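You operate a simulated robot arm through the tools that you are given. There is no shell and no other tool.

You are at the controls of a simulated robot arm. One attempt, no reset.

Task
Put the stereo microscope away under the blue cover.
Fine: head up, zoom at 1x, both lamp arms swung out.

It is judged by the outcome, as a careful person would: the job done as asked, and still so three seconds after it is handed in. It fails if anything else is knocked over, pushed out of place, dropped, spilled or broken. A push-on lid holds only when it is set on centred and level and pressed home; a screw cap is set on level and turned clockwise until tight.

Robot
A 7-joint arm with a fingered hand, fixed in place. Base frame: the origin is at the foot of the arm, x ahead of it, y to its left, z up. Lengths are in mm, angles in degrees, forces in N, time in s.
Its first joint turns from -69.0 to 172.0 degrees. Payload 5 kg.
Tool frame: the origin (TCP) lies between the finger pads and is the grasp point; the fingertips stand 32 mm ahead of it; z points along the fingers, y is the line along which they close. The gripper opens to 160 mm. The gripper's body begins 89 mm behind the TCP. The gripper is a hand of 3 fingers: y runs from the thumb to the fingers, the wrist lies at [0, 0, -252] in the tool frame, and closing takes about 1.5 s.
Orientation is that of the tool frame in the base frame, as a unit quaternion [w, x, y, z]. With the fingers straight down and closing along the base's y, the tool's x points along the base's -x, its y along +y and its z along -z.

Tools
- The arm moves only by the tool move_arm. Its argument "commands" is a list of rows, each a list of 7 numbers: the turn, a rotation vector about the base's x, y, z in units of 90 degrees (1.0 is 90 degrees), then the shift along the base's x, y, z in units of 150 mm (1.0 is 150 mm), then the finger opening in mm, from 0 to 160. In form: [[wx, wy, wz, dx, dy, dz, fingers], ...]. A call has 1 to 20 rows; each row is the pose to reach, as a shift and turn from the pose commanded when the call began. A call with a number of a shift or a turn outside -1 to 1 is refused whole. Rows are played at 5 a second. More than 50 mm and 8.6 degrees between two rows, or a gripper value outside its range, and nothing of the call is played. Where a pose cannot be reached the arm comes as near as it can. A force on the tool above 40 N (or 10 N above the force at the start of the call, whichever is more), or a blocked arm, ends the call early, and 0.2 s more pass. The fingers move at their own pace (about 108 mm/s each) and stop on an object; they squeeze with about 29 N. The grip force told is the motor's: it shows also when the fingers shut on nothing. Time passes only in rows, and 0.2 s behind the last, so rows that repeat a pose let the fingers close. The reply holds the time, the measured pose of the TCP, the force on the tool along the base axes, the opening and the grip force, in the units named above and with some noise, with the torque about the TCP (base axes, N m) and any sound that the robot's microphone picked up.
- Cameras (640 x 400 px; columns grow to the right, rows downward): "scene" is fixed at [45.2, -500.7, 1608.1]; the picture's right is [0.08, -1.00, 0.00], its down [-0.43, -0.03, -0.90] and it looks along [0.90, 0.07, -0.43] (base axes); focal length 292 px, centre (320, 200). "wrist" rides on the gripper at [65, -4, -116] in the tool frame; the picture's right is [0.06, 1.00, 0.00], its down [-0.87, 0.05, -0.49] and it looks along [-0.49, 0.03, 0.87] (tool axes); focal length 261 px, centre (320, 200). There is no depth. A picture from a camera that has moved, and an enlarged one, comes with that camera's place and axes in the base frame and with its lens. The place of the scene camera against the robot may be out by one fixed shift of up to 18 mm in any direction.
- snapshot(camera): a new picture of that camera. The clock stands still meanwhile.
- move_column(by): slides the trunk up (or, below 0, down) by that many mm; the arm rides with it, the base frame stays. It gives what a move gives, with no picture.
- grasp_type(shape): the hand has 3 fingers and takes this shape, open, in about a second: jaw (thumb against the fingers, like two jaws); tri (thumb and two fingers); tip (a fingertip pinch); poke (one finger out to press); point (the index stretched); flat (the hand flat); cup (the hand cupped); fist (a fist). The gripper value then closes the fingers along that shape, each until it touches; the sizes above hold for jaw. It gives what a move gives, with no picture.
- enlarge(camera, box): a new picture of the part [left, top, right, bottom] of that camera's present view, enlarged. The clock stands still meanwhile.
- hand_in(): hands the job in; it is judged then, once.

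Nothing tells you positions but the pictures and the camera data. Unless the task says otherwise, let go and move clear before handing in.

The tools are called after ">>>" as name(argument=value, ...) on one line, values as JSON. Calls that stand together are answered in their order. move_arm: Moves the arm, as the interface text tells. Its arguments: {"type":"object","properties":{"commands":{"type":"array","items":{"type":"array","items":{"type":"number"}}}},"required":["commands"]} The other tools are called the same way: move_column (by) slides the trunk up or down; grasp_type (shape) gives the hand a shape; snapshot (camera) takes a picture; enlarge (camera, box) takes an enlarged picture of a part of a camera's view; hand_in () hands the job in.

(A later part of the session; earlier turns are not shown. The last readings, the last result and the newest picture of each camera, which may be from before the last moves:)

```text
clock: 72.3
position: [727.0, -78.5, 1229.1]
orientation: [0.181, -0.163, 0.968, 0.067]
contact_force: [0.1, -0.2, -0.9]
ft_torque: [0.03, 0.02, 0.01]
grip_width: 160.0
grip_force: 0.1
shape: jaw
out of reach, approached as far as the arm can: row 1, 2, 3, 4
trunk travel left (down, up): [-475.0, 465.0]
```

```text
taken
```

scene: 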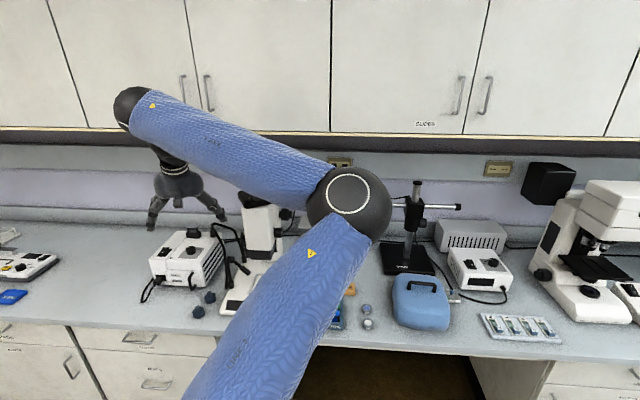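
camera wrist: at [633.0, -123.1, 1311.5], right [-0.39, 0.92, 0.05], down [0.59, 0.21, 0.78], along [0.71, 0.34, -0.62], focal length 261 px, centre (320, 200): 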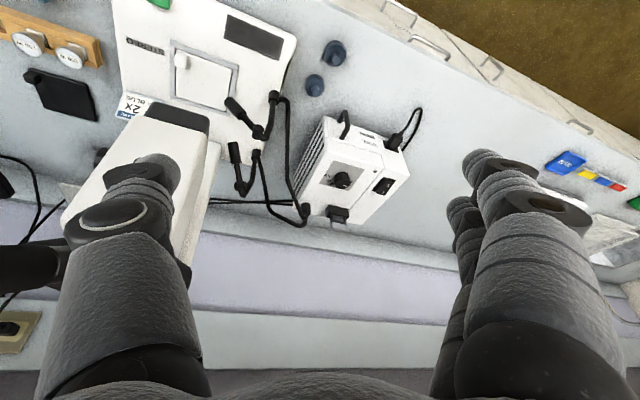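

Now both lamp arms are clearly visible from above. I'll enlarge them.

>>> enlarge(camera="wrist", box=[190, 70, 350, 250])

>>> enlarge(camera="wrist", box=[210, 80, 300, 170])

>>> enlarge(camera="wrist", box=[210, 130, 320, 230])

>>> enlarge(camera="scene", box=[200, 210, 290, 300])

```text
2.22 times, centred on (270, 160) of wrist
camera zoom: at [633.0, -123.1, 1311.5], right [-0.39, 0.92, 0.05], down [0.59, 0.21, 0.78], along [0.71, 0.34, -0.62], focal length 579 px, centre (431, 289)
```

zoom: 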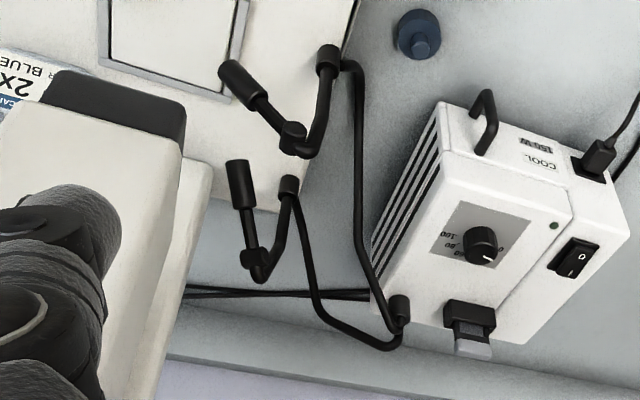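

```text
4.44 times, centred on (255, 125) of wrist
camera zoom: at [633.0, -123.1, 1311.5], right [-0.39, 0.92, 0.05], down [0.59, 0.21, 0.78], along [0.71, 0.34, -0.62], focal length 1158 px, centre (609, 533)
```

zoom: 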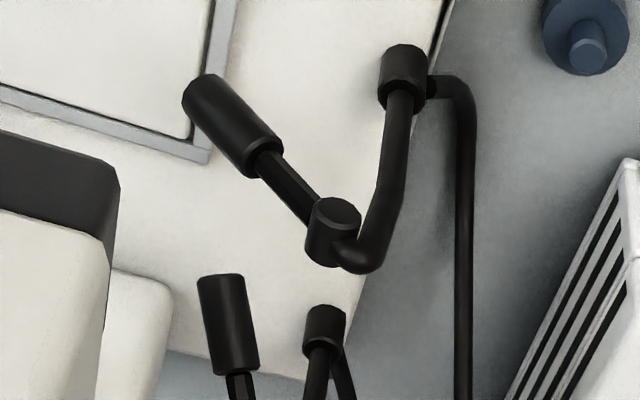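

```text
4.00 times, centred on (265, 180) of wrist
camera zoom: at [633.0, -123.1, 1311.5], right [-0.39, 0.92, 0.05], down [0.59, 0.21, 0.78], along [0.71, 0.34, -0.62], focal length 1043 px, centre (540, 280)
```

zoom: 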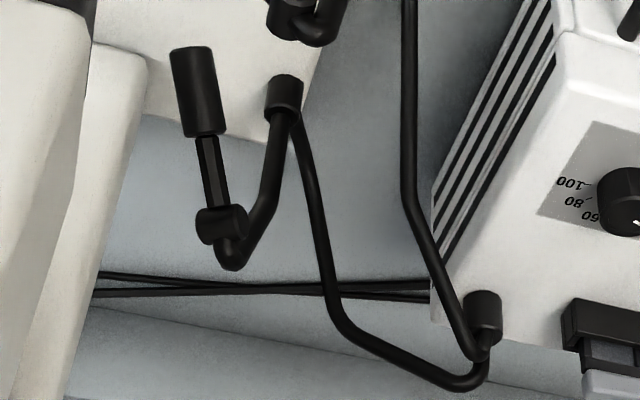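

```text
4.44 times, centred on (245, 255) of scene
camera zoom: at [45.2, -500.7, 1608.1], right [0.08, -1.0, 0.0], down [-0.43, -0.03, -0.9], along [0.9, 0.07, -0.43], focal length 1299 px, centre (653, -44)
```

zoom: 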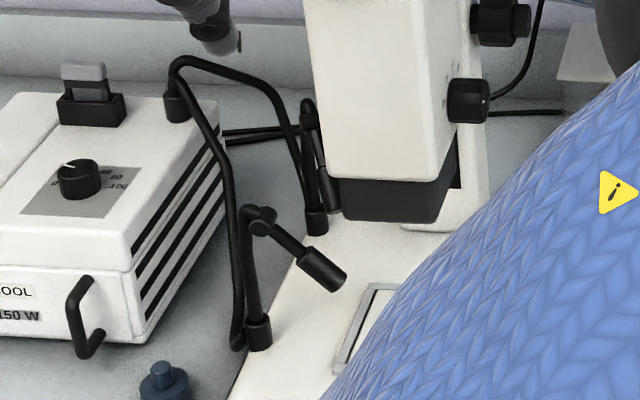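

Both lamps point at the stage from collars at about (935, −68) and (1098, −71). Lamp A's tip is at (935, −150, 862) and lamp B's tip is at (1035, −130, 862). The column blocks B from going counter-clockwise, so I expect both to swing clockwise toward the front left. I'll go back to the rolled hand pose so the thumb can hook behind each lamp from the front.

>>> move_arm(commands=[[0, 0, 0, -0.2, -0.25, -0.05, 140], [0, 0, 0, -0.4, -0.5, -0.1, 120], [0, 0, 0, -0.5, -0.75, -0.2, 100], [0, 0, 0, -0.5, -1.0, -0.3, 90]])

>>> move_arm(commands=[[-0.03, -0.049, 0.067, 0, -0.1, -0.05, 80], [-0.06, -0.098, 0.133, 0, -0.2, -0.1, 80], [-0.09, -0.148, 0.2, 0, -0.3, -0.15, 80], [-0.121, -0.197, 0.267, 0, -0.4, -0.2, 80], [-0.151, -0.246, 0.333, 0, -0.45, -0.25, 80], [-0.181, -0.295, 0.4, 0, -0.5, -0.3, 80], [-0.211, -0.344, 0.466, 0, -0.5, -0.35, 80], [-0.241, -0.393, 0.533, 0, -0.5, -0.4, 80], [-0.272, -0.443, 0.6, 0, -0.5, -0.45, 80], [-0.302, -0.492, 0.666, 0, -0.5, -0.5, 80], [-0.332, -0.541, 0.733, 0, -0.5, -0.5, 80]])

>>> snapshot(camera="wrist")

```text
clock: 73.3
position: [649.2, -230.2, 1185.5]
orientation: [0.178, -0.164, 0.968, 0.062]
contact_force: [0.3, -0.8, -0.1]
ft_torque: [0.02, 0.01, 0.01]
grip_width: 90.5
grip_force: 0.1
shape: jaw
trunk travel left (down, up): [-475.0, 465.0]
```

```text
clock: 75.7
position: [648.0, -303.0, 1108.9]
orientation: [-0.432, 0.689, -0.561, 0.154]
contact_force: [0.2, -0.7, -0.4]
ft_torque: [0.0, 0.0, 0.0]
grip_width: 80.6
grip_force: 0.1
shape: jaw
trunk travel left (down, up): [-475.0, 465.0]
```

```text
taken
camera wrist: at [591.7, -412.2, 1160.4], right [-0.62, -0.05, -0.78], down [-0.66, 0.58, 0.48], along [0.43, 0.81, -0.39], focal length 261 px, centre (320, 200)
```

wrist: 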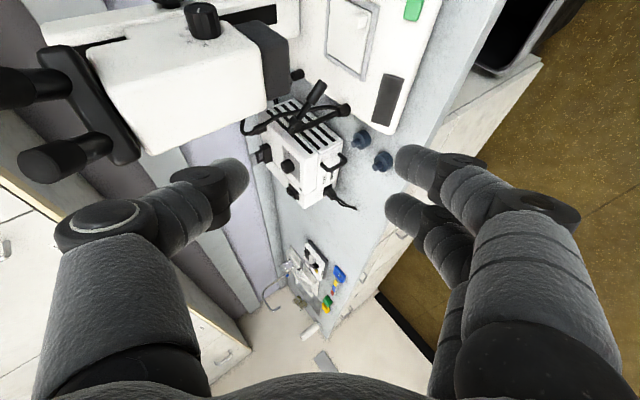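

>>> move_arm(commands=[[0, 0, 0, 0.2, 0.1, -0.22, 70], [0, 0, 0, 0.4, 0.2, -0.44, 70], [0, 0, 0, 0.6, 0.32, -0.66, 70], [0, 0, 0, 0.8, 0.44, -0.85, 70], [0, 0, 0, 1.0, 0.55, -1.0, 70]])

>>> snapshot(camera="wrist")

```text
clock: 76.9
position: [798.1, -220.2, 958.1]
orientation: [-0.43, 0.689, -0.563, 0.155]
contact_force: [1.0, 0.4, 0.1]
ft_torque: [0.03, 0.03, 0.0]
grip_width: 70.5
grip_force: 0.0
shape: jaw
trunk travel left (down, up): [-475.0, 465.0]
```

```text
taken
camera wrist: at [741.9, -328.3, 1010.1], right [-0.62, -0.05, -0.78], down [-0.66, 0.58, 0.48], along [0.43, 0.81, -0.4], focal length 261 px, centre (320, 200)
```

wrist: 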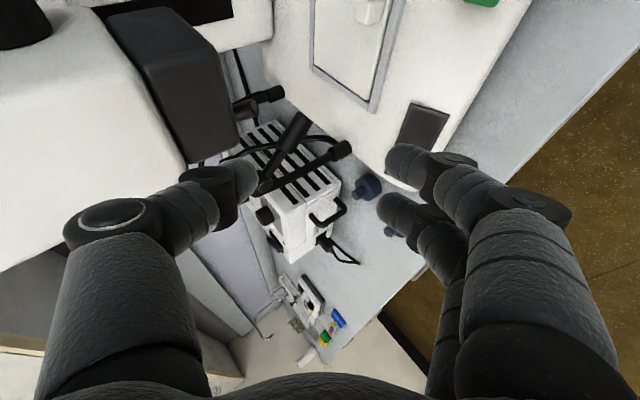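

>>> enlarge(camera="wrist", box=[220, 70, 380, 220])

```text
2.67 times, centred on (300, 145) of wrist
camera zoom: at [741.9, -328.3, 1010.1], right [-0.62, -0.05, -0.78], down [-0.66, 0.58, 0.48], along [0.43, 0.81, -0.4], focal length 695 px, centre (373, 347)
```

zoom: 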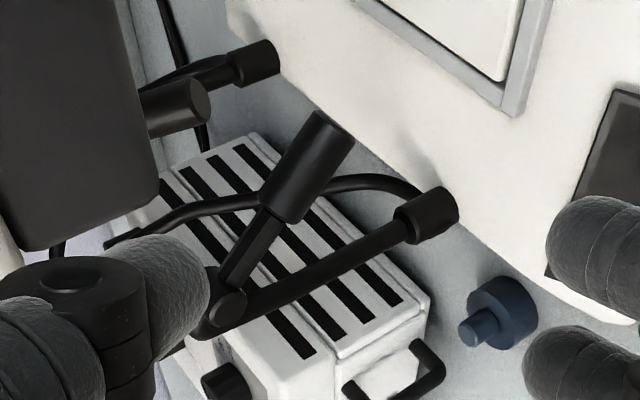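

Lamp A runs from its hub (922, −94, 935) to its tip (931, −152, 868), pivoting at the collar (931, −71). I'll slide the hand in so the thumb passes behind the lamp head and the fingers stay in front of it.

>>> move_arm(commands=[[0, 0, 0, 0.28, 0.18, -0.11, 70], [0, 0, 0, 0.547, 0.353, -0.22, 70], [0, 0, 0, 0.71, 0.45, -0.356, 70], [0, 0, 0, 0.873, 0.547, -0.493, 70], [0, 0, 0, 0.873, 0.547, -0.493, 70]])

>>> snapshot(camera="wrist")

```text
refused: row 1 steps farther than a row can; nothing moved
```

```text
taken
camera wrist: at [741.9, -328.3, 1010.1], right [-0.62, -0.05, -0.78], down [-0.66, 0.58, 0.48], along [0.43, 0.81, -0.4], focal length 261 px, centre (320, 200)
```

wrist: 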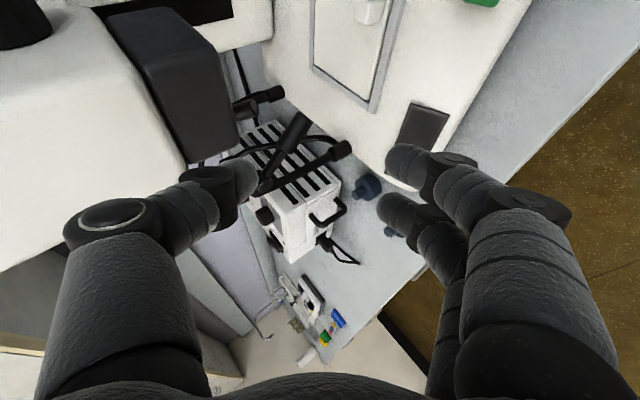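

>>> move_arm(commands=[[0, 0, 0, 0.18, 0.12, -0.07, 70], [0, 0, 0, 0.36, 0.24, -0.14, 70], [0, 0, 0, 0.547, 0.353, -0.22, 70], [0, 0, 0, 0.71, 0.45, -0.356, 70], [0, 0, 0, 0.873, 0.547, -0.493, 70], [0, 0, 0, 0.873, 0.547, -0.493, 70]])

>>> snapshot(camera="wrist")

```text
clock: 77.8
position: [870.5, -160.6, 922.2]
orientation: [-0.429, 0.694, -0.56, 0.148]
contact_force: [-30.1, 11.7, -4.7]
ft_torque: [-0.28, -1.44, 0.09]
grip_width: 60.2
grip_force: 0.0
shape: jaw
trunk travel left (down, up): [-475.0, 465.0]
stopped in row 4: the force on the tool passed its limit at 101 N (the readings are from after the stop); the commanded pose is now the measured one
```

```text
taken
camera wrist: at [816.5, -270.3, 974.0], right [-0.63, -0.06, -0.78], down [-0.66, 0.57, 0.49], along [0.41, 0.82, -0.4], focal length 261 px, centre (320, 200)
```

wrist: 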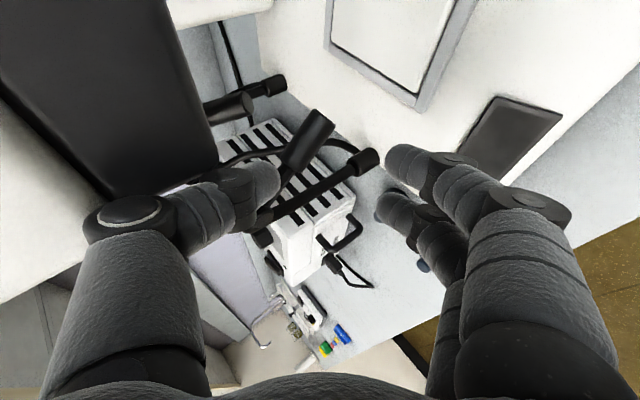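

The hand hit something hard (101 N spike), most likely the thumb's knuckle against the lens block under the head. I'll back straight out and check that nothing moved.

>>> move_arm(commands=[[0, 0, 0, -0.05, -0.03, -0.02, 60], [0, 0, 0, -0.15, -0.09, 0.0, 60], [0, 0, 0, -0.35, -0.2, 0.05, 60], [0, 0, 0, -0.55, -0.3, 0.1, 60]])

>>> snapshot(camera="wrist")

>>> snapshot(camera="scene")

>>> enlarge(camera="scene", box=[130, 160, 330, 340])

```text
clock: 78.8
position: [794.0, -208.8, 937.9]
orientation: [-0.429, 0.693, -0.56, 0.15]
contact_force: [0.5, -1.0, -1.7]
ft_torque: [0.0, -0.04, 0.02]
grip_width: 60.4
grip_force: 0.0
shape: jaw
trunk travel left (down, up): [-475.0, 465.0]
```

```text
taken
camera wrist: at [737.6, -317.1, 990.4], right [-0.63, -0.06, -0.78], down [-0.66, 0.58, 0.49], along [0.42, 0.82, -0.4], focal length 261 px, centre (320, 200)
```

wrist: 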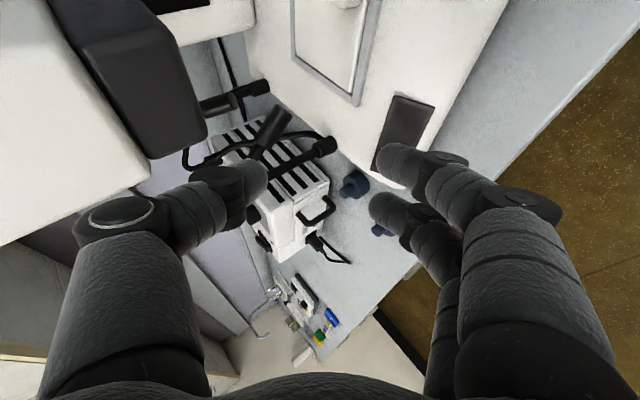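

```text
taken
```

scene: 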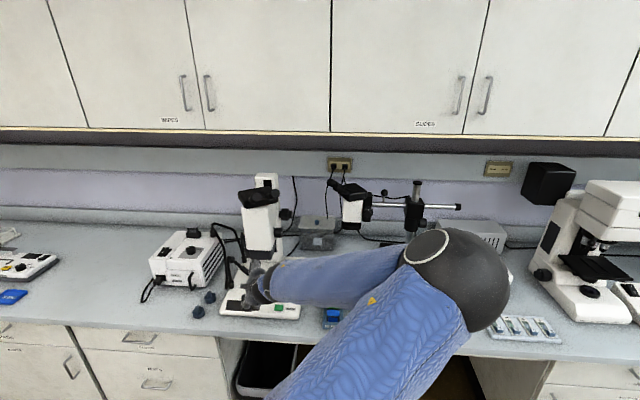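

```text
2.22 times, centred on (230, 250) of scene
camera zoom: at [45.2, -500.7, 1608.1], right [0.08, -1.0, 0.0], down [-0.43, -0.03, -0.9], along [0.9, 0.07, -0.43], focal length 649 px, centre (520, 89)
```

zoom: 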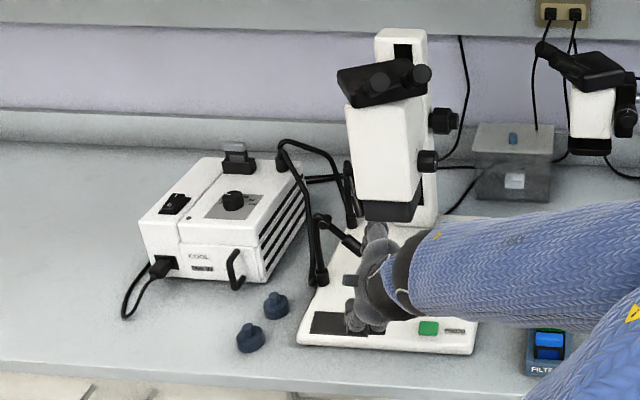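

Nothing shifted; the scope's base and column are where they were. The lens block bottom is lower than I thought (z about 945, y below −165), so I should come in from further left. I'll rotate the hand to point slightly right and check that the arm allows it.

>>> move_arm(commands=[[-0.047, 0, -0.055, -0.1, 0.1, 0.05, 60], [-0.093, -0.001, -0.11, -0.2, 0.2, 0.05, 60], [-0.14, -0.001, -0.166, -0.2, 0.3, 0.05, 60], [-0.187, -0.001, -0.221, -0.2, 0.4, 0.05, 60], [-0.233, -0.002, -0.276, -0.2, 0.5, 0.05, 60], [-0.28, -0.002, -0.331, -0.2, 0.6, 0.05, 60]])

>>> snapshot(camera="wrist")

```text
clock: 80.2
position: [776.2, -176.2, 951.4]
orientation: [0.238, -0.613, 0.666, -0.352]
contact_force: [-0.8, 0.5, -1.0]
ft_torque: [0.0, 0.0, -0.01]
grip_width: 60.2
grip_force: 0.1
shape: jaw
out of reach, approached as far as the arm can: row 5, 6
trunk travel left (down, up): [-475.0, 465.0]
```

```text
taken
camera wrist: at [683.3, -220.4, 1034.6], right [-0.66, -0.06, -0.75], down [-0.29, 0.94, 0.17], along [0.7, 0.33, -0.64], focal length 261 px, centre (320, 200)
```

wrist: 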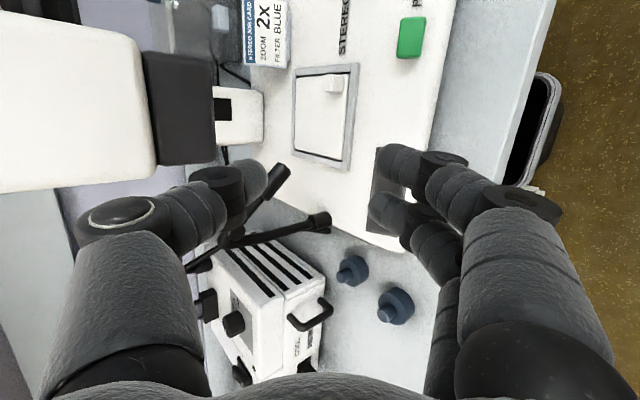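

>>> move_arm(commands=[[0.029, 0.09, 0, 0, 0.05, 0.15, 50], [0.058, 0.18, 0, 0, 0.1, 0.3, 40], [0.087, 0.27, 0, 0, 0.15, 0.45, 30], [0.116, 0.359, 0, 0, 0.2, 0.6, 20], [0.145, 0.449, 0, 0, 0.25, 0.75, 10], [0.1745, 0.539, 0, 0, 0.3, 0.9, 0]])

>>> move_arm(commands=[[0, 0, 0, 0, 0.25, 0, 0], [0, 0, 0, 0, 0.5, 0, 0], [0, 0, 0, 0, 0.75, 0, 0], [0, 0, 0, 0, 1.0, 0, 0]])

>>> snapshot(camera="wrist")

```text
clock: 81.6
position: [751.1, -160.8, 1068.0]
orientation: [0.032, -0.666, 0.745, 0.026]
contact_force: [0.5, 0.5, -0.2]
ft_torque: [-0.01, 0.01, -0.02]
grip_width: 0.0
grip_force: 27.8
shape: jaw
out of reach, approached as far as the arm can: row 5, 6
trunk travel left (down, up): [-475.0, 465.0]
```

```text
clock: 82.6
position: [704.1, -114.1, 1044.1]
orientation: [0.031, -0.666, 0.745, 0.026]
contact_force: [1.5, 0.1, -0.4]
ft_torque: [-0.04, -0.02, 0.01]
grip_width: 0.0
grip_force: 29.4
shape: jaw
out of reach, approached as far as the arm can: row 1, 2, 3, 4
trunk travel left (down, up): [-475.0, 465.0]
```

```text
taken
camera wrist: at [701.1, -189.7, 1153.2], right [-1.0, 0.05, -0.01], down [0.04, 0.83, 0.56], along [0.03, 0.56, -0.83], focal length 261 px, centre (320, 200)
```

wrist: 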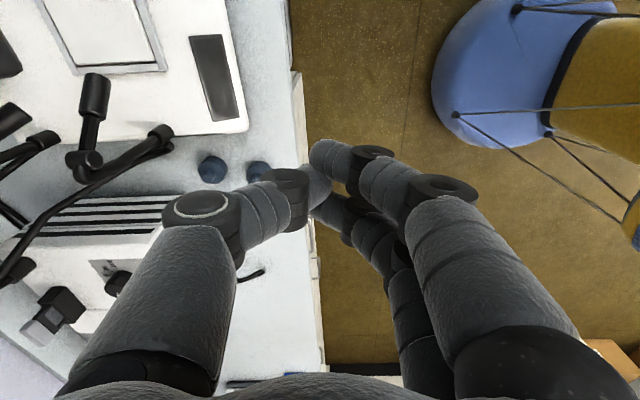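

The limit seems tied to how high the hand is relative to the shoulder. I'll try lower down, in the clear area in front of the scope.

>>> move_arm(commands=[[0, 0, 0, 0, 0, -0.25, 0], [0, 0, 0, 0, 0, -0.5, 0], [0, 0, 0, 0, 0.1, -0.75, 0], [0, 0, 0, 0, 0.2, -0.95, 0], [0, 0, 0, 0, 0.4, -0.95, 0], [0, 0, 0, 0, 0.6, -0.95, 0], [0, 0, 0, 0, 0.8, -0.95, 0]])

>>> snapshot(camera="wrist")

>>> snapshot(camera="scene")

```text
clock: 84.2
position: [677.5, -86.4, 932.7]
orientation: [0.023, -0.666, 0.745, 0.024]
contact_force: [-0.2, -0.2, -0.4]
ft_torque: [0.04, 0.02, 0.02]
grip_width: 0.1
grip_force: 29.1
shape: jaw
out of reach, approached as far as the arm can: row 4, 5, 6, 7
trunk travel left (down, up): [-475.0, 465.0]
```

```text
taken
camera wrist: at [674.3, -159.2, 1041.8], right [-1.0, 0.05, 0.0], down [0.04, 0.84, 0.55], along [0.03, 0.55, -0.84], focal length 261 px, centre (320, 200)
```

wrist: 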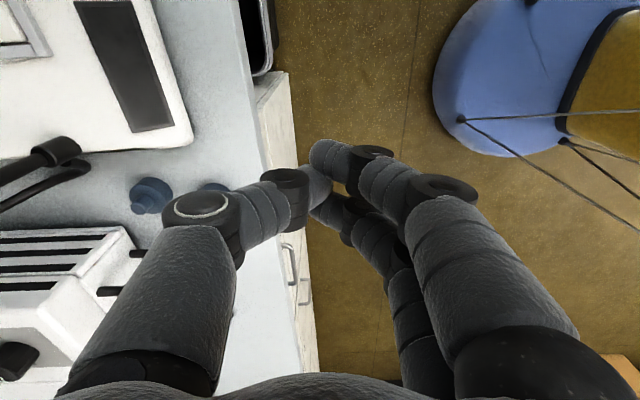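

```text
taken
```

scene: 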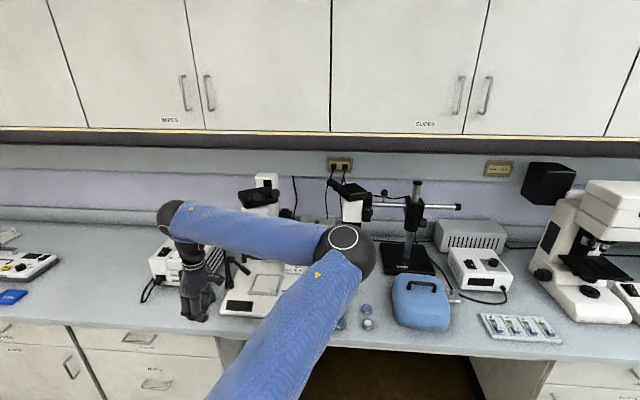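

>>> move_arm(commands=[[0, 0, 0.08, 0, 0, 0, 0], [0, 0, 0.16, 0, 0, 0, 0], [0, 0, 0.24, 0, 0.2, 0, 0], [0, 0, 0.32, 0, 0.4, 0, 0], [0, 0, 0.4, 0, 0.6, 0, 0], [0, 0, 0.4, 0, 0.8, 0, 0]])

>>> snapshot(camera="scene")

```text
clock: 85.6
position: [649.4, -83.1, 953.2]
orientation: [-0.017, 0.864, -0.502, -0.029]
contact_force: [0.3, 0.2, 0.2]
ft_torque: [0.0, -0.02, 0.0]
grip_width: 0.0
grip_force: 28.5
shape: jaw
out of reach, approached as far as the arm can: row 3, 4, 5, 6
trunk travel left (down, up): [-475.0, 465.0]
```

```text
taken
```

scene: 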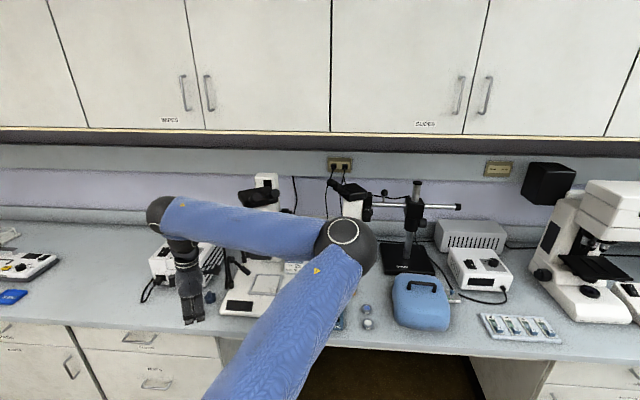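

>>> move_arm(commands=[[0, 0, 0.039, 0.023, 0.265, 0, 0], [0, 0, 0.078, 0.032, 0.53, 0, 0], [0, 0, 0.117, 0.025, 0.797, 0, 0], [0, 0, 0.117, 0.025, 0.797, 0, 0]])

```text
clock: 86.6
position: [622.4, -76.4, 966.2]
orientation: [-0.018, 0.906, -0.421, -0.031]
contact_force: [0.2, 0.3, 0.3]
ft_torque: [0.02, 0.02, -0.03]
grip_width: 0.0
grip_force: 28.7
shape: jaw
out of reach, approached as far as the arm can: row 1, 2, 3, 4
trunk travel left (down, up): [-475.0, 465.0]
```

The arm can't turn further left at the shoulder, so a left-side approach is out. I'll use the closed fingers as a probe instead: pointing left (about 60° from forward) and nearly horizontal, under the lens block, going in behind lamp A. First I'll re-orient the hand out front.

>>> move_arm(commands=[[0, 0, -0.0864, 0, -0.1, 0, 0], [0, 0, -0.1729, 0, -0.2, 0, 0], [0, 0, -0.2593, 0, -0.3, 0, 0], [0, 0, -0.3458, 0, -0.4, 0, 0], [0, 0, -0.4322, 0, -0.5, 0, 0], [0, 0, -0.5187, 0, -0.65, 0, 0], [0, 0, -0.6051, 0, -0.8, 0, 0], [0, 0, -0.6916, 0, -0.9, 0, 0], [0, 0, -0.778, 0, -1.0, 0, 0]])

>>> move_arm(commands=[[0.072, -0.042, 0, 0, -0.1, 0, 0], [0.144, -0.083, 0, 0, -0.25, 0, 0], [0.217, -0.125, 0, 0, -0.4, 0, 0], [0.289, -0.167, 0, 0, -0.55, 0, 0], [0.361, -0.209, 0, 0, -0.7, 0, 0], [0.433, -0.25, 0, 0, -0.85, 0, 0], [0.505, -0.292, 0, 0, -1.0, 0, 0], [0.578, -0.334, 0, 0, -1.0, 0, 0], [0.65, -0.375, 0, 0, -1.0, 0, 0], [0.722, -0.417, 0, 0, -1.0, 0, 0]])

>>> snapshot(camera="wrist")

>>> snapshot(camera="scene")

```text
clock: 88.6
position: [621.0, -230.8, 966.8]
orientation: [0.028, -0.499, 0.866, 0.018]
contact_force: [-0.7, -0.5, 0.0]
ft_torque: [0.0, -0.02, 0.01]
grip_width: 0.0
grip_force: 28.5
shape: jaw
trunk travel left (down, up): [-475.0, 465.0]
```

```text
clock: 90.8
position: [621.5, -380.4, 966.1]
orientation: [0.55, -0.387, 0.669, 0.317]
contact_force: [0.0, -1.5, 0.2]
ft_torque: [0.01, 0.02, 0.01]
grip_width: 0.0
grip_force: 28.8
shape: jaw
trunk travel left (down, up): [-475.0, 465.0]
```

```text
taken
camera wrist: at [562.9, -492.7, 922.9], right [-0.87, 0.49, -0.06], down [-0.2, -0.25, 0.95], along [0.45, 0.84, 0.31], focal length 261 px, centre (320, 200)
```

wrist: 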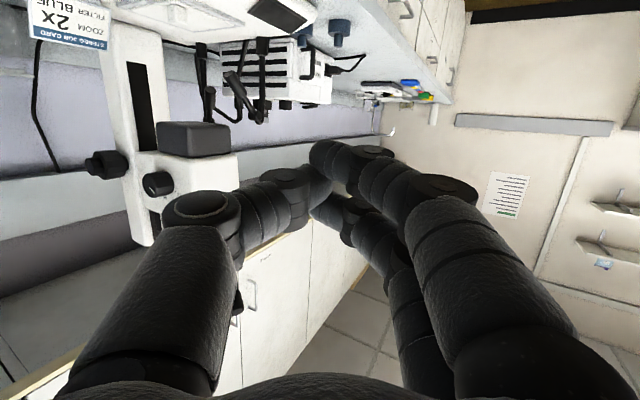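

```text
taken
```

scene: 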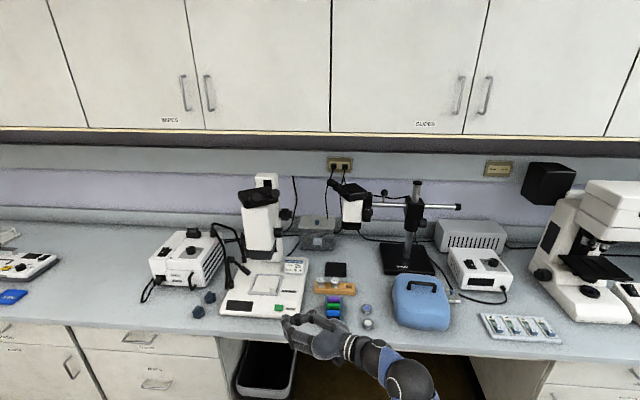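

The hand now points left and nearly horizontal, and this view puts the lens bottom at z about 946. I'll bring the probe to a point front-right of the stage, then slide it in behind lamp A.

>>> move_arm(commands=[[0, 0, 0, 0.23, 0.08, -0.05, 0], [0, 0, 0, 0.46, 0.17, -0.1, 0], [0, 0, 0, 0.69, 0.26, -0.15, 0], [0, 0, 0, 0.92, 0.35, -0.19, 0]])

>>> move_arm(commands=[[0, 0, 0, 0.23, 0.08, -0.05, 0], [0, 0, 0, 0.46, 0.17, -0.1, 0], [0, 0, 0, 0.69, 0.26, -0.15, 0], [0, 0, 0, 0.887, 0.345, -0.19, 0], [0, 0, 0, 0.887, 0.345, -0.19, 0]])

>>> snapshot(camera="wrist")

>>> enlarge(camera="scene", box=[190, 180, 350, 330])

```text
clock: 91.8
position: [759.4, -328.7, 936.3]
orientation: [0.549, -0.387, 0.67, 0.316]
contact_force: [0.0, 0.0, 0.0]
ft_torque: [0.03, -0.01, -0.01]
grip_width: 0.0
grip_force: 28.9
shape: jaw
trunk travel left (down, up): [-475.0, 465.0]
```

```text
clock: 93.0
position: [892.3, -276.6, 909.5]
orientation: [0.549, -0.388, 0.669, 0.317]
contact_force: [-0.3, 0.2, -1.3]
ft_torque: [0.01, -0.01, -0.02]
grip_width: 0.0
grip_force: 28.6
shape: jaw
trunk travel left (down, up): [-475.0, 465.0]
```

```text
taken
camera wrist: at [833.6, -388.5, 867.9], right [-0.87, 0.49, -0.06], down [-0.2, -0.24, 0.95], along [0.45, 0.84, 0.31], focal length 261 px, centre (320, 200)
```

wrist: 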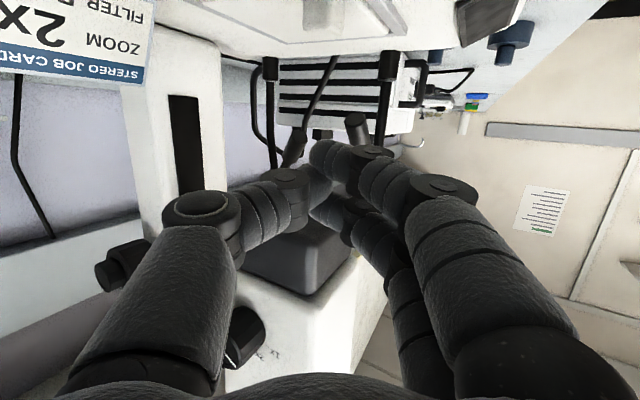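

```text
2.67 times, centred on (270, 255) of scene
camera zoom: at [45.2, -500.7, 1608.1], right [0.08, -1.0, 0.0], down [-0.43, -0.03, -0.9], along [0.9, 0.07, -0.43], focal length 779 px, centre (453, 53)
```

zoom: 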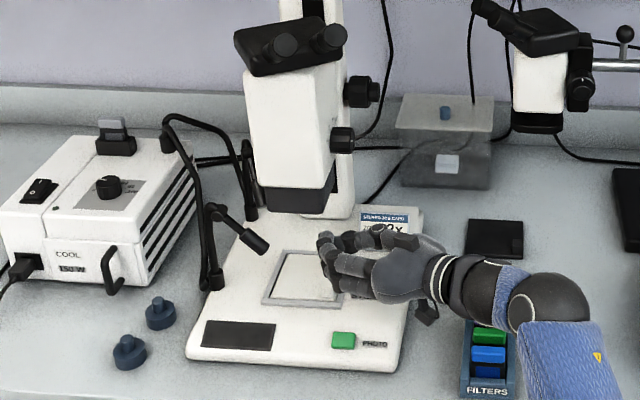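

>>> move_arm(commands=[[0, 0, 0, 0.118, 0.212, -0.05, 0], [0, 0, 0, 0.237, 0.424, -0.1, 0], [0, 0, 0, 0.355, 0.635, -0.15, 0], [0, 0, 0, 0.473, 0.847, -0.207, 0], [0, 0, 0, 0.473, 0.847, -0.207, 0]])

>>> snapshot(camera="wrist")

>>> enlarge(camera="scene", box=[190, 180, 350, 330])

```text
clock: 94.0
position: [966.5, -163.0, 884.4]
orientation: [0.553, -0.384, 0.67, 0.312]
contact_force: [-6.4, -46.6, 0.2]
ft_torque: [-0.79, 0.06, 0.81]
grip_width: 0.0
grip_force: 29.3
shape: jaw
trunk travel left (down, up): [-475.0, 465.0]
stopped in row 5: the force on the tool passed its limit at 64 N (the readings are from after the stop); the commanded pose is now the measured one
```

```text
taken
camera wrist: at [906.7, -273.4, 842.0], right [-0.86, 0.5, -0.07], down [-0.21, -0.24, 0.95], along [0.46, 0.83, 0.31], focal length 261 px, centre (320, 200)
```

wrist: 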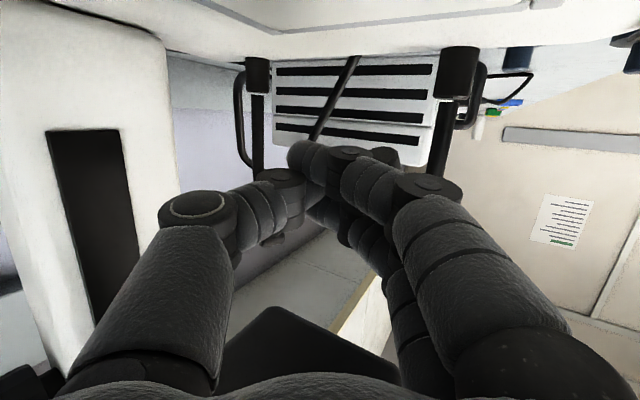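

```text
2.67 times, centred on (270, 255) of scene
camera zoom: at [45.2, -500.7, 1608.1], right [0.08, -1.0, 0.0], down [-0.43, -0.03, -0.9], along [0.9, 0.07, -0.43], focal length 779 px, centre (453, 53)
```

zoom: 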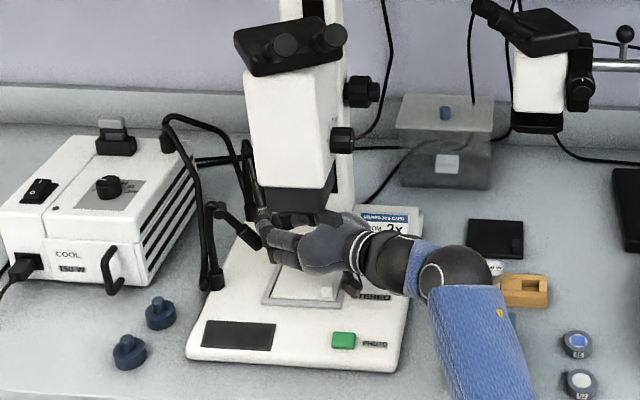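

>>> enlarge(camera="wrist", box=[220, 30, 500, 230])

>>> enlarge(camera="scene", box=[225, 205, 305, 285])

```text
2.00 times, centred on (360, 130) of wrist
camera zoom: at [906.7, -273.4, 842.0], right [-0.86, 0.5, -0.07], down [-0.21, -0.24, 0.95], along [0.46, 0.83, 0.31], focal length 521 px, centre (240, 340)
```

zoom: 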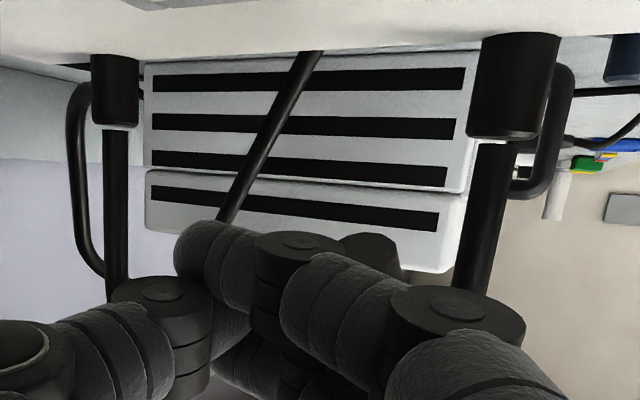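

```text
5.00 times, centred on (265, 245) of scene
camera zoom: at [45.2, -500.7, 1608.1], right [0.08, -1.0, 0.0], down [-0.43, -0.03, -0.9], along [0.9, 0.07, -0.43], focal length 1461 px, centre (595, -25)
```

zoom: 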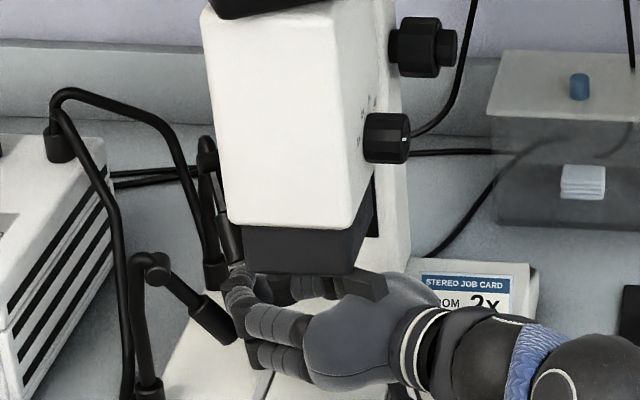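

The closed fingers bow outward at the knuckles, so the hand jammed on lamp A's end instead of slipping behind it. I'll back straight out and try the single extended finger shape, which is slimmer.

>>> move_arm(commands=[[0, 0, 0, -0.03, -0.06, 0.01, 0], [0, 0, 0, -0.12, -0.2, 0.04, 0], [0, 0, 0, -0.24, -0.41, 0.09, 0], [0, 0, 0, -0.36, -0.62, 0.14, 0], [0, 0, 0, -0.48, -0.83, 0.19, 0]])

>>> grasp_type(shape="point")

>>> snapshot(camera="wrist")

>>> enlarge(camera="scene", box=[190, 180, 350, 330])

```text
clock: 95.2
position: [893.0, -279.3, 914.2]
orientation: [0.552, -0.386, 0.669, 0.314]
contact_force: [1.2, 0.4, 0.3]
ft_torque: [0.01, -0.01, 0.01]
grip_width: 0.2
grip_force: 29.3
shape: jaw
trunk travel left (down, up): [-475.0, 465.0]
```

```text
clock: 96.1
position: [891.5, -280.2, 913.5]
orientation: [0.553, -0.385, 0.669, 0.314]
contact_force: [-0.2, -0.2, -0.3]
ft_torque: [0.0, 0.01, 0.03]
grip_width: 0.0
grip_force: 0.1
shape: point
trunk travel left (down, up): [-475.0, 465.0]
```

```text
taken
camera wrist: at [832.8, -391.4, 871.7], right [-0.87, 0.49, -0.07], down [-0.21, -0.24, 0.95], along [0.45, 0.83, 0.31], focal length 261 px, centre (320, 200)
```

wrist: 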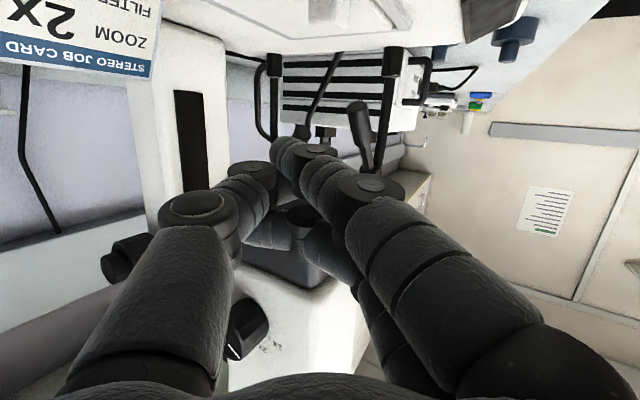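

```text
2.67 times, centred on (270, 255) of scene
camera zoom: at [45.2, -500.7, 1608.1], right [0.08, -1.0, 0.0], down [-0.43, -0.03, -0.9], along [0.9, 0.07, -0.43], focal length 779 px, centre (453, 53)
```

zoom: 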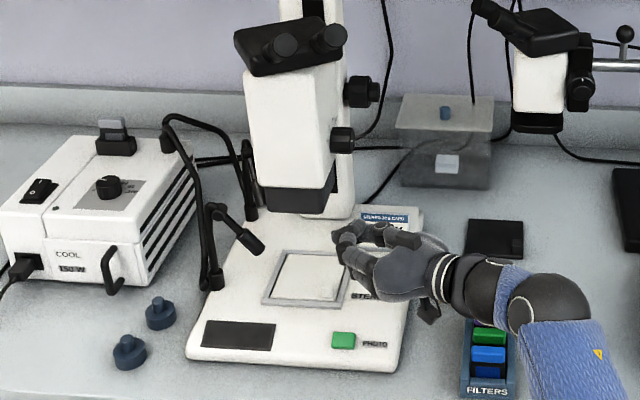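

>>> move_arm(commands=[[0, 0, 0, 0, 0, 0, 160], [0, 0, 0, 0, 0, 0, 160], [0, 0, 0, 0, 0, 0, 160], [0, 0, 0, 0, 0, 0, 160], [0, 0, 0, 0, 0, 0, 160]])

>>> snapshot(camera="wrist")

>>> enlarge(camera="scene", box=[240, 230, 340, 310])

```text
clock: 97.3
position: [891.4, -279.9, 913.8]
orientation: [0.553, -0.385, 0.669, 0.313]
contact_force: [0.5, -0.2, 0.3]
ft_torque: [0.01, 0.03, 0.0]
grip_width: 0.1
grip_force: 0.2
shape: point
trunk travel left (down, up): [-475.0, 465.0]
```

```text
taken
camera wrist: at [832.7, -391.5, 871.7], right [-0.87, 0.49, -0.07], down [-0.21, -0.24, 0.95], along [0.45, 0.83, 0.31], focal length 261 px, centre (320, 200)
```

wrist: 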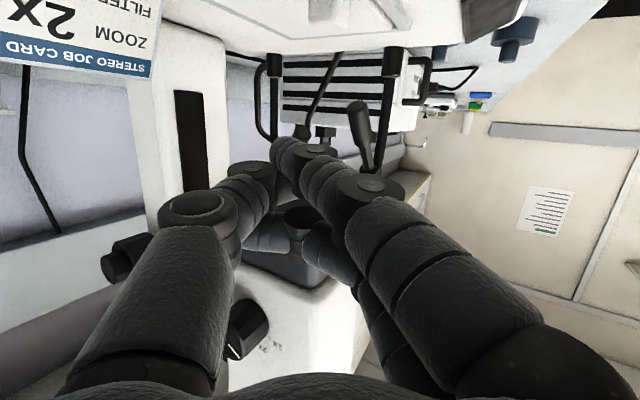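

```text
5.00 times, centred on (290, 270) of scene
camera zoom: at [45.2, -500.7, 1608.1], right [0.08, -1.0, 0.0], down [-0.43, -0.03, -0.9], along [0.9, 0.07, -0.43], focal length 1461 px, centre (470, -150)
```

zoom: 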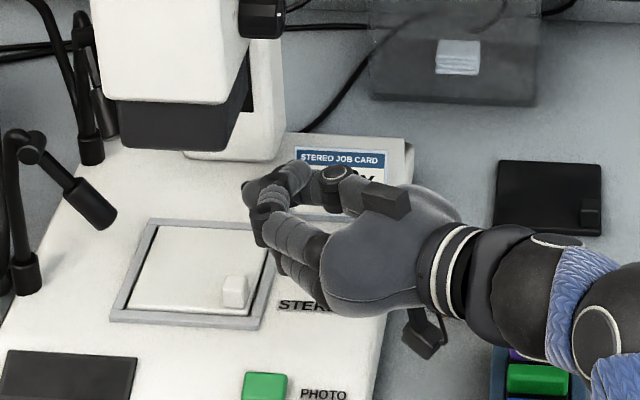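

>>> grasp_type(shape="poke")

>>> snapshot(camera="wrist")

>>> enlarge(camera="scene", box=[240, 230, 340, 310])

>>> grasp_type(shape="flat")

>>> snapshot(camera="wrist")

>>> enlarge(camera="scene", box=[240, 230, 340, 310])

```text
clock: 98.2
position: [891.4, -280.6, 913.5]
orientation: [0.552, -0.385, 0.67, 0.312]
contact_force: [0.3, 0.6, 0.2]
ft_torque: [0.0, 0.0, 0.01]
grip_width: 0.0
grip_force: 0.1
shape: poke
trunk travel left (down, up): [-475.0, 465.0]
```

```text
taken
camera wrist: at [832.7, -391.5, 871.7], right [-0.87, 0.49, -0.07], down [-0.21, -0.24, 0.95], along [0.45, 0.83, 0.31], focal length 261 px, centre (320, 200)
```

wrist: 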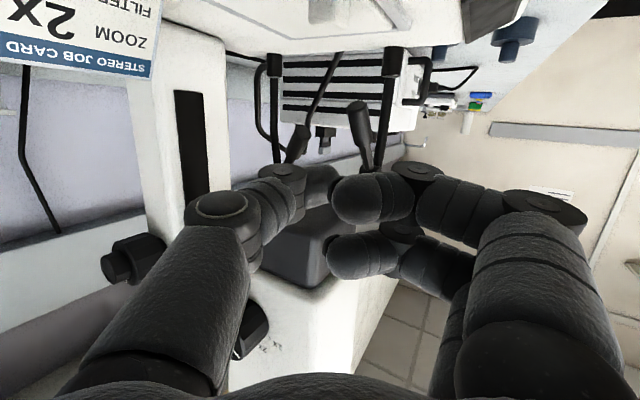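

```text
5.00 times, centred on (290, 270) of scene
camera zoom: at [45.2, -500.7, 1608.1], right [0.08, -1.0, 0.0], down [-0.43, -0.03, -0.9], along [0.9, 0.07, -0.43], focal length 1461 px, centre (470, -150)
```

zoom: 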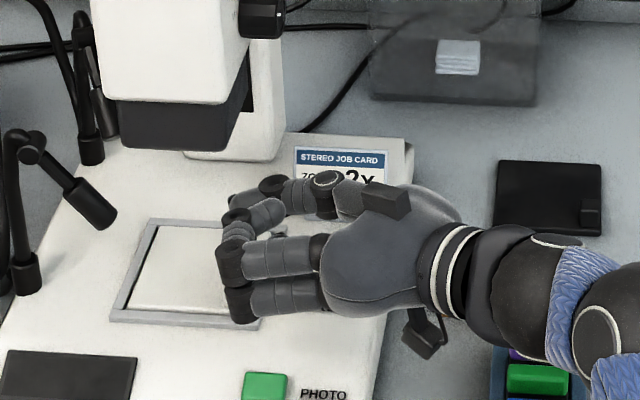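

```text
clock: 99.1
position: [892.2, -280.3, 914.1]
orientation: [0.553, -0.385, 0.669, 0.313]
contact_force: [0.2, 0.3, -0.6]
ft_torque: [0.01, 0.0, -0.01]
grip_width: 152.0
grip_force: 0.1
shape: flat
trunk travel left (down, up): [-475.0, 465.0]
```

```text
taken
camera wrist: at [832.7, -391.5, 871.7], right [-0.87, 0.49, -0.07], down [-0.21, -0.24, 0.95], along [0.45, 0.83, 0.31], focal length 261 px, centre (320, 200)
```

wrist: 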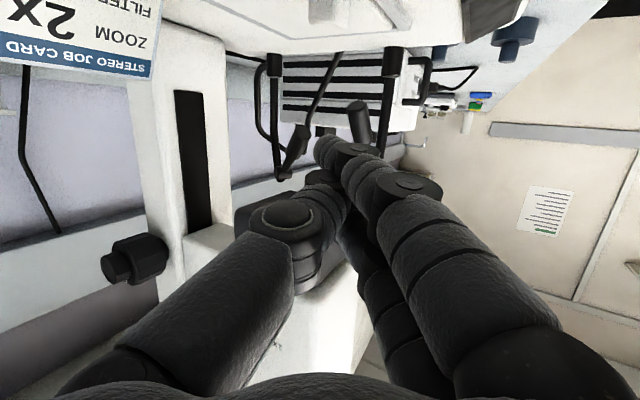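

```text
5.00 times, centred on (290, 270) of scene
camera zoom: at [45.2, -500.7, 1608.1], right [0.08, -1.0, 0.0], down [-0.43, -0.03, -0.9], along [0.9, 0.07, -0.43], focal length 1461 px, centre (470, -150)
```

zoom: 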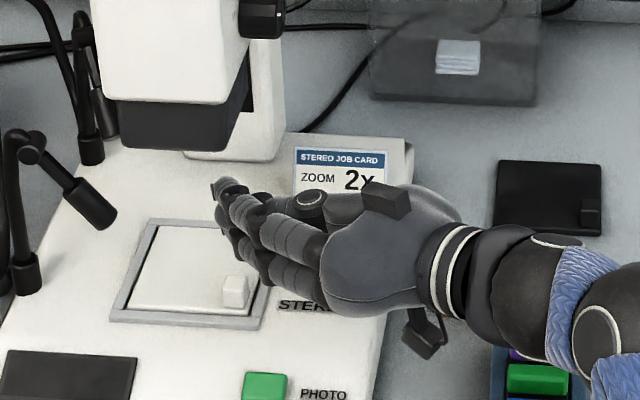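

The lamps are unchanged. A better idea for lamp A is to come from the front in the rolled pose, further left than before, so the thumb goes behind the lamp while staying left of the lens block. I'll back out and re-orient.

>>> move_arm(commands=[[0, 0, 0, -0.15, -0.2, 0.1, 160], [-0.04, -0.016, -0.004, -0.4, -0.3, 0.2, 160], [-0.12, -0.048, -0.013, -0.65, -0.33, 0.3, 160], [-0.2, -0.08, -0.021, -0.85, -0.33, 0.4, 160], [-0.28, -0.112, -0.029, -1.0, -0.33, 0.5, 160], [-0.36, -0.144, -0.038, -1.0, -0.33, 0.57, 160], [-0.44, -0.176, -0.046, -1.0, -0.33, 0.57, 160], [-0.52, -0.208, -0.054, -1.0, -0.33, 0.57, 160], [-0.6, -0.24, -0.063, -1.0, -0.33, 0.57, 160], [-0.68, -0.272, -0.071, -1.0, -0.33, 0.57, 160], [-0.76, -0.304, -0.08, -1.0, -0.33, 0.57, 160], [-0.803, -0.321, -0.084, -1.0, -0.33, 0.57, 160]])

>>> grasp_type(shape="jaw")

>>> snapshot(camera="wrist")

```text
clock: 101.7
position: [744.0, -329.4, 998.3]
orientation: [-0.379, 0.653, -0.597, 0.271]
contact_force: [-0.1, -0.5, -0.4]
ft_torque: [-0.01, 0.02, -0.01]
grip_width: 152.2
grip_force: 0.0
shape: flat
trunk travel left (down, up): [-475.0, 465.0]
```

```text
clock: 102.6
position: [743.1, -329.3, 997.7]
orientation: [-0.38, 0.654, -0.597, 0.269]
contact_force: [0.0, 0.1, 0.1]
ft_torque: [-0.02, 0.01, -0.02]
grip_width: 160.1
grip_force: 0.0
shape: jaw
trunk travel left (down, up): [-475.0, 465.0]
```

```text
taken
camera wrist: at [662.4, -414.3, 1060.2], right [-0.57, -0.06, -0.82], down [-0.55, 0.77, 0.32], along [0.61, 0.63, -0.47], focal length 261 px, centre (320, 200)
```

wrist: 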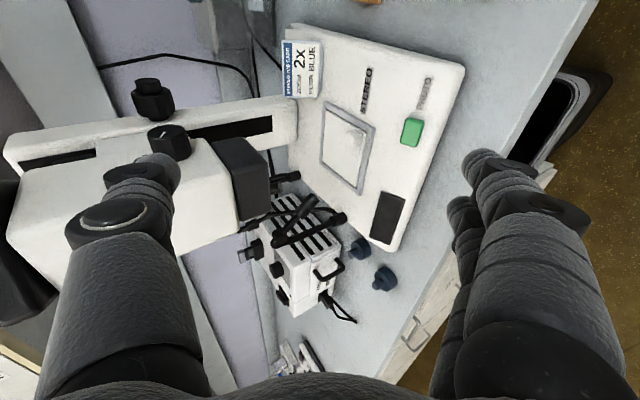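

>>> move_arm(commands=[[0, 0, 0, 0.1, 0.25, -0.03, 120], [0, 0, 0, 0.2, 0.5, -0.06, 90], [0, 0, 0, 0.28, 0.75, -0.1, 70], [0, 0, 0, 0.35, 1.0, -0.13, 70]])

>>> move_arm(commands=[[0, 0, 0, 0.15, 0.12, -0.07, 70], [0, 0, 0, 0.3, 0.23, -0.14, 70], [0, 0, 0, 0.3, 0.23, -0.14, 70]])

>>> snapshot(camera="wrist")

>>> enlarge(camera="scene", box=[190, 180, 350, 330])

```text
clock: 103.6
position: [796.4, -179.6, 978.3]
orientation: [-0.378, 0.654, -0.598, 0.27]
contact_force: [-0.3, 0.1, -0.3]
ft_torque: [-0.03, -0.04, -0.02]
grip_width: 70.7
grip_force: 0.0
shape: jaw
trunk travel left (down, up): [-475.0, 465.0]
```

```text
clock: 104.4
position: [841.1, -145.0, 959.0]
orientation: [-0.379, 0.653, -0.597, 0.27]
contact_force: [0.1, -0.4, -1.7]
ft_torque: [0.02, 0.02, 0.02]
grip_width: 70.3
grip_force: 0.0
shape: jaw
trunk travel left (down, up): [-475.0, 465.0]
```

```text
taken
camera wrist: at [759.9, -230.2, 1019.3], right [-0.57, -0.06, -0.82], down [-0.55, 0.77, 0.32], along [0.61, 0.63, -0.47], focal length 261 px, centre (320, 200)
```

wrist: 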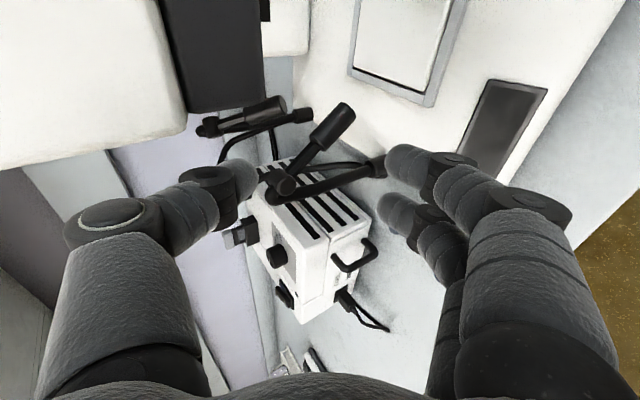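

```text
2.67 times, centred on (270, 255) of scene
camera zoom: at [45.2, -500.7, 1608.1], right [0.08, -1.0, 0.0], down [-0.43, -0.03, -0.9], along [0.9, 0.07, -0.43], focal length 779 px, centre (453, 53)
```

zoom: 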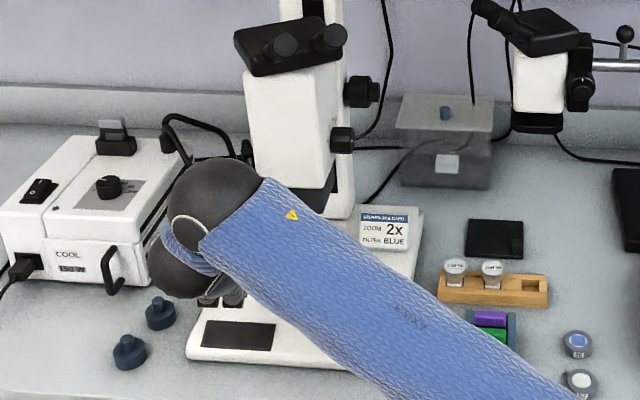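

>>> move_arm(commands=[[0, 0, 0, 0.12, 0.026, -0.083, 70], [0, 0, 0, 0.24, 0.051, -0.166, 70], [0, 0, 0, 0.36, 0.077, -0.248, 70], [0, 0, 0, 0.48, 0.103, -0.331, 70], [0, 0, 0, 0.592, 0.128, -0.4, 70], [0, 0, 0, 0.592, 0.128, -0.4, 70]])

>>> snapshot(camera="wrist")

```text
clock: 105.8
position: [932.0, -124.8, 898.5]
orientation: [-0.379, 0.654, -0.596, 0.271]
contact_force: [0.1, -0.2, 0.1]
ft_torque: [0.03, 0.01, 0.0]
grip_width: 70.8
grip_force: 0.0
shape: jaw
trunk travel left (down, up): [-475.0, 465.0]
```

```text
taken
camera wrist: at [850.2, -210.6, 960.0], right [-0.57, -0.06, -0.82], down [-0.55, 0.77, 0.32], along [0.61, 0.63, -0.47], focal length 261 px, centre (320, 200)
```

wrist: 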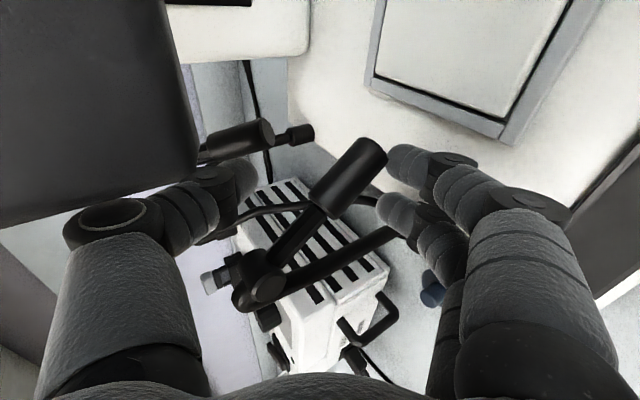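

The hand is in with no contact: lamp A's head sits between thumb (behind) and fingers (in front). I'll narrow the gap and pull slowly toward the front.

>>> move_arm(commands=[[0, 0, 0, 0, 0, 0, 60], [0, 0, 0, 0, 0, 0, 50], [0, 0, 0, -0.04, 0.003, 0, 50], [0, 0, 0, -0.08, 0.008, 0, 50], [0, 0, 0, -0.12, 0.014, 0, 50], [0, 0, 0, -0.16, 0.022, 0, 50], [0, 0, 0, -0.2, 0.03, 0, 50]])

>>> snapshot(camera="wrist")

```text
clock: 107.4
position: [900.9, -122.8, 896.8]
orientation: [-0.378, 0.653, -0.597, 0.27]
contact_force: [5.5, -2.3, -1.9]
ft_torque: [0.01, 0.13, -0.11]
grip_width: 51.9
grip_force: 0.0
shape: jaw
trunk travel left (down, up): [-475.0, 465.0]
```

```text
taken
camera wrist: at [819.8, -207.2, 958.2], right [-0.57, -0.06, -0.82], down [-0.55, 0.77, 0.32], along [0.61, 0.63, -0.47], focal length 261 px, centre (320, 200)
```

wrist: 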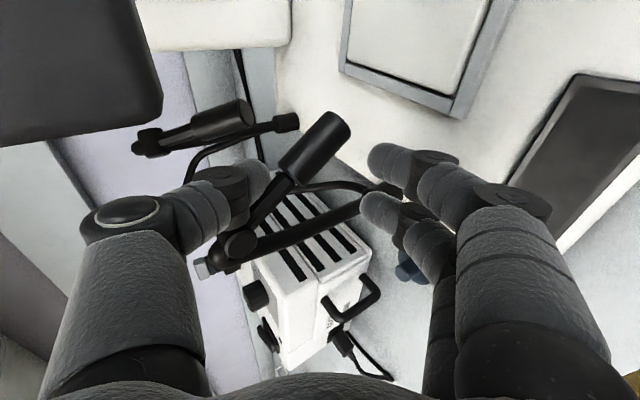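

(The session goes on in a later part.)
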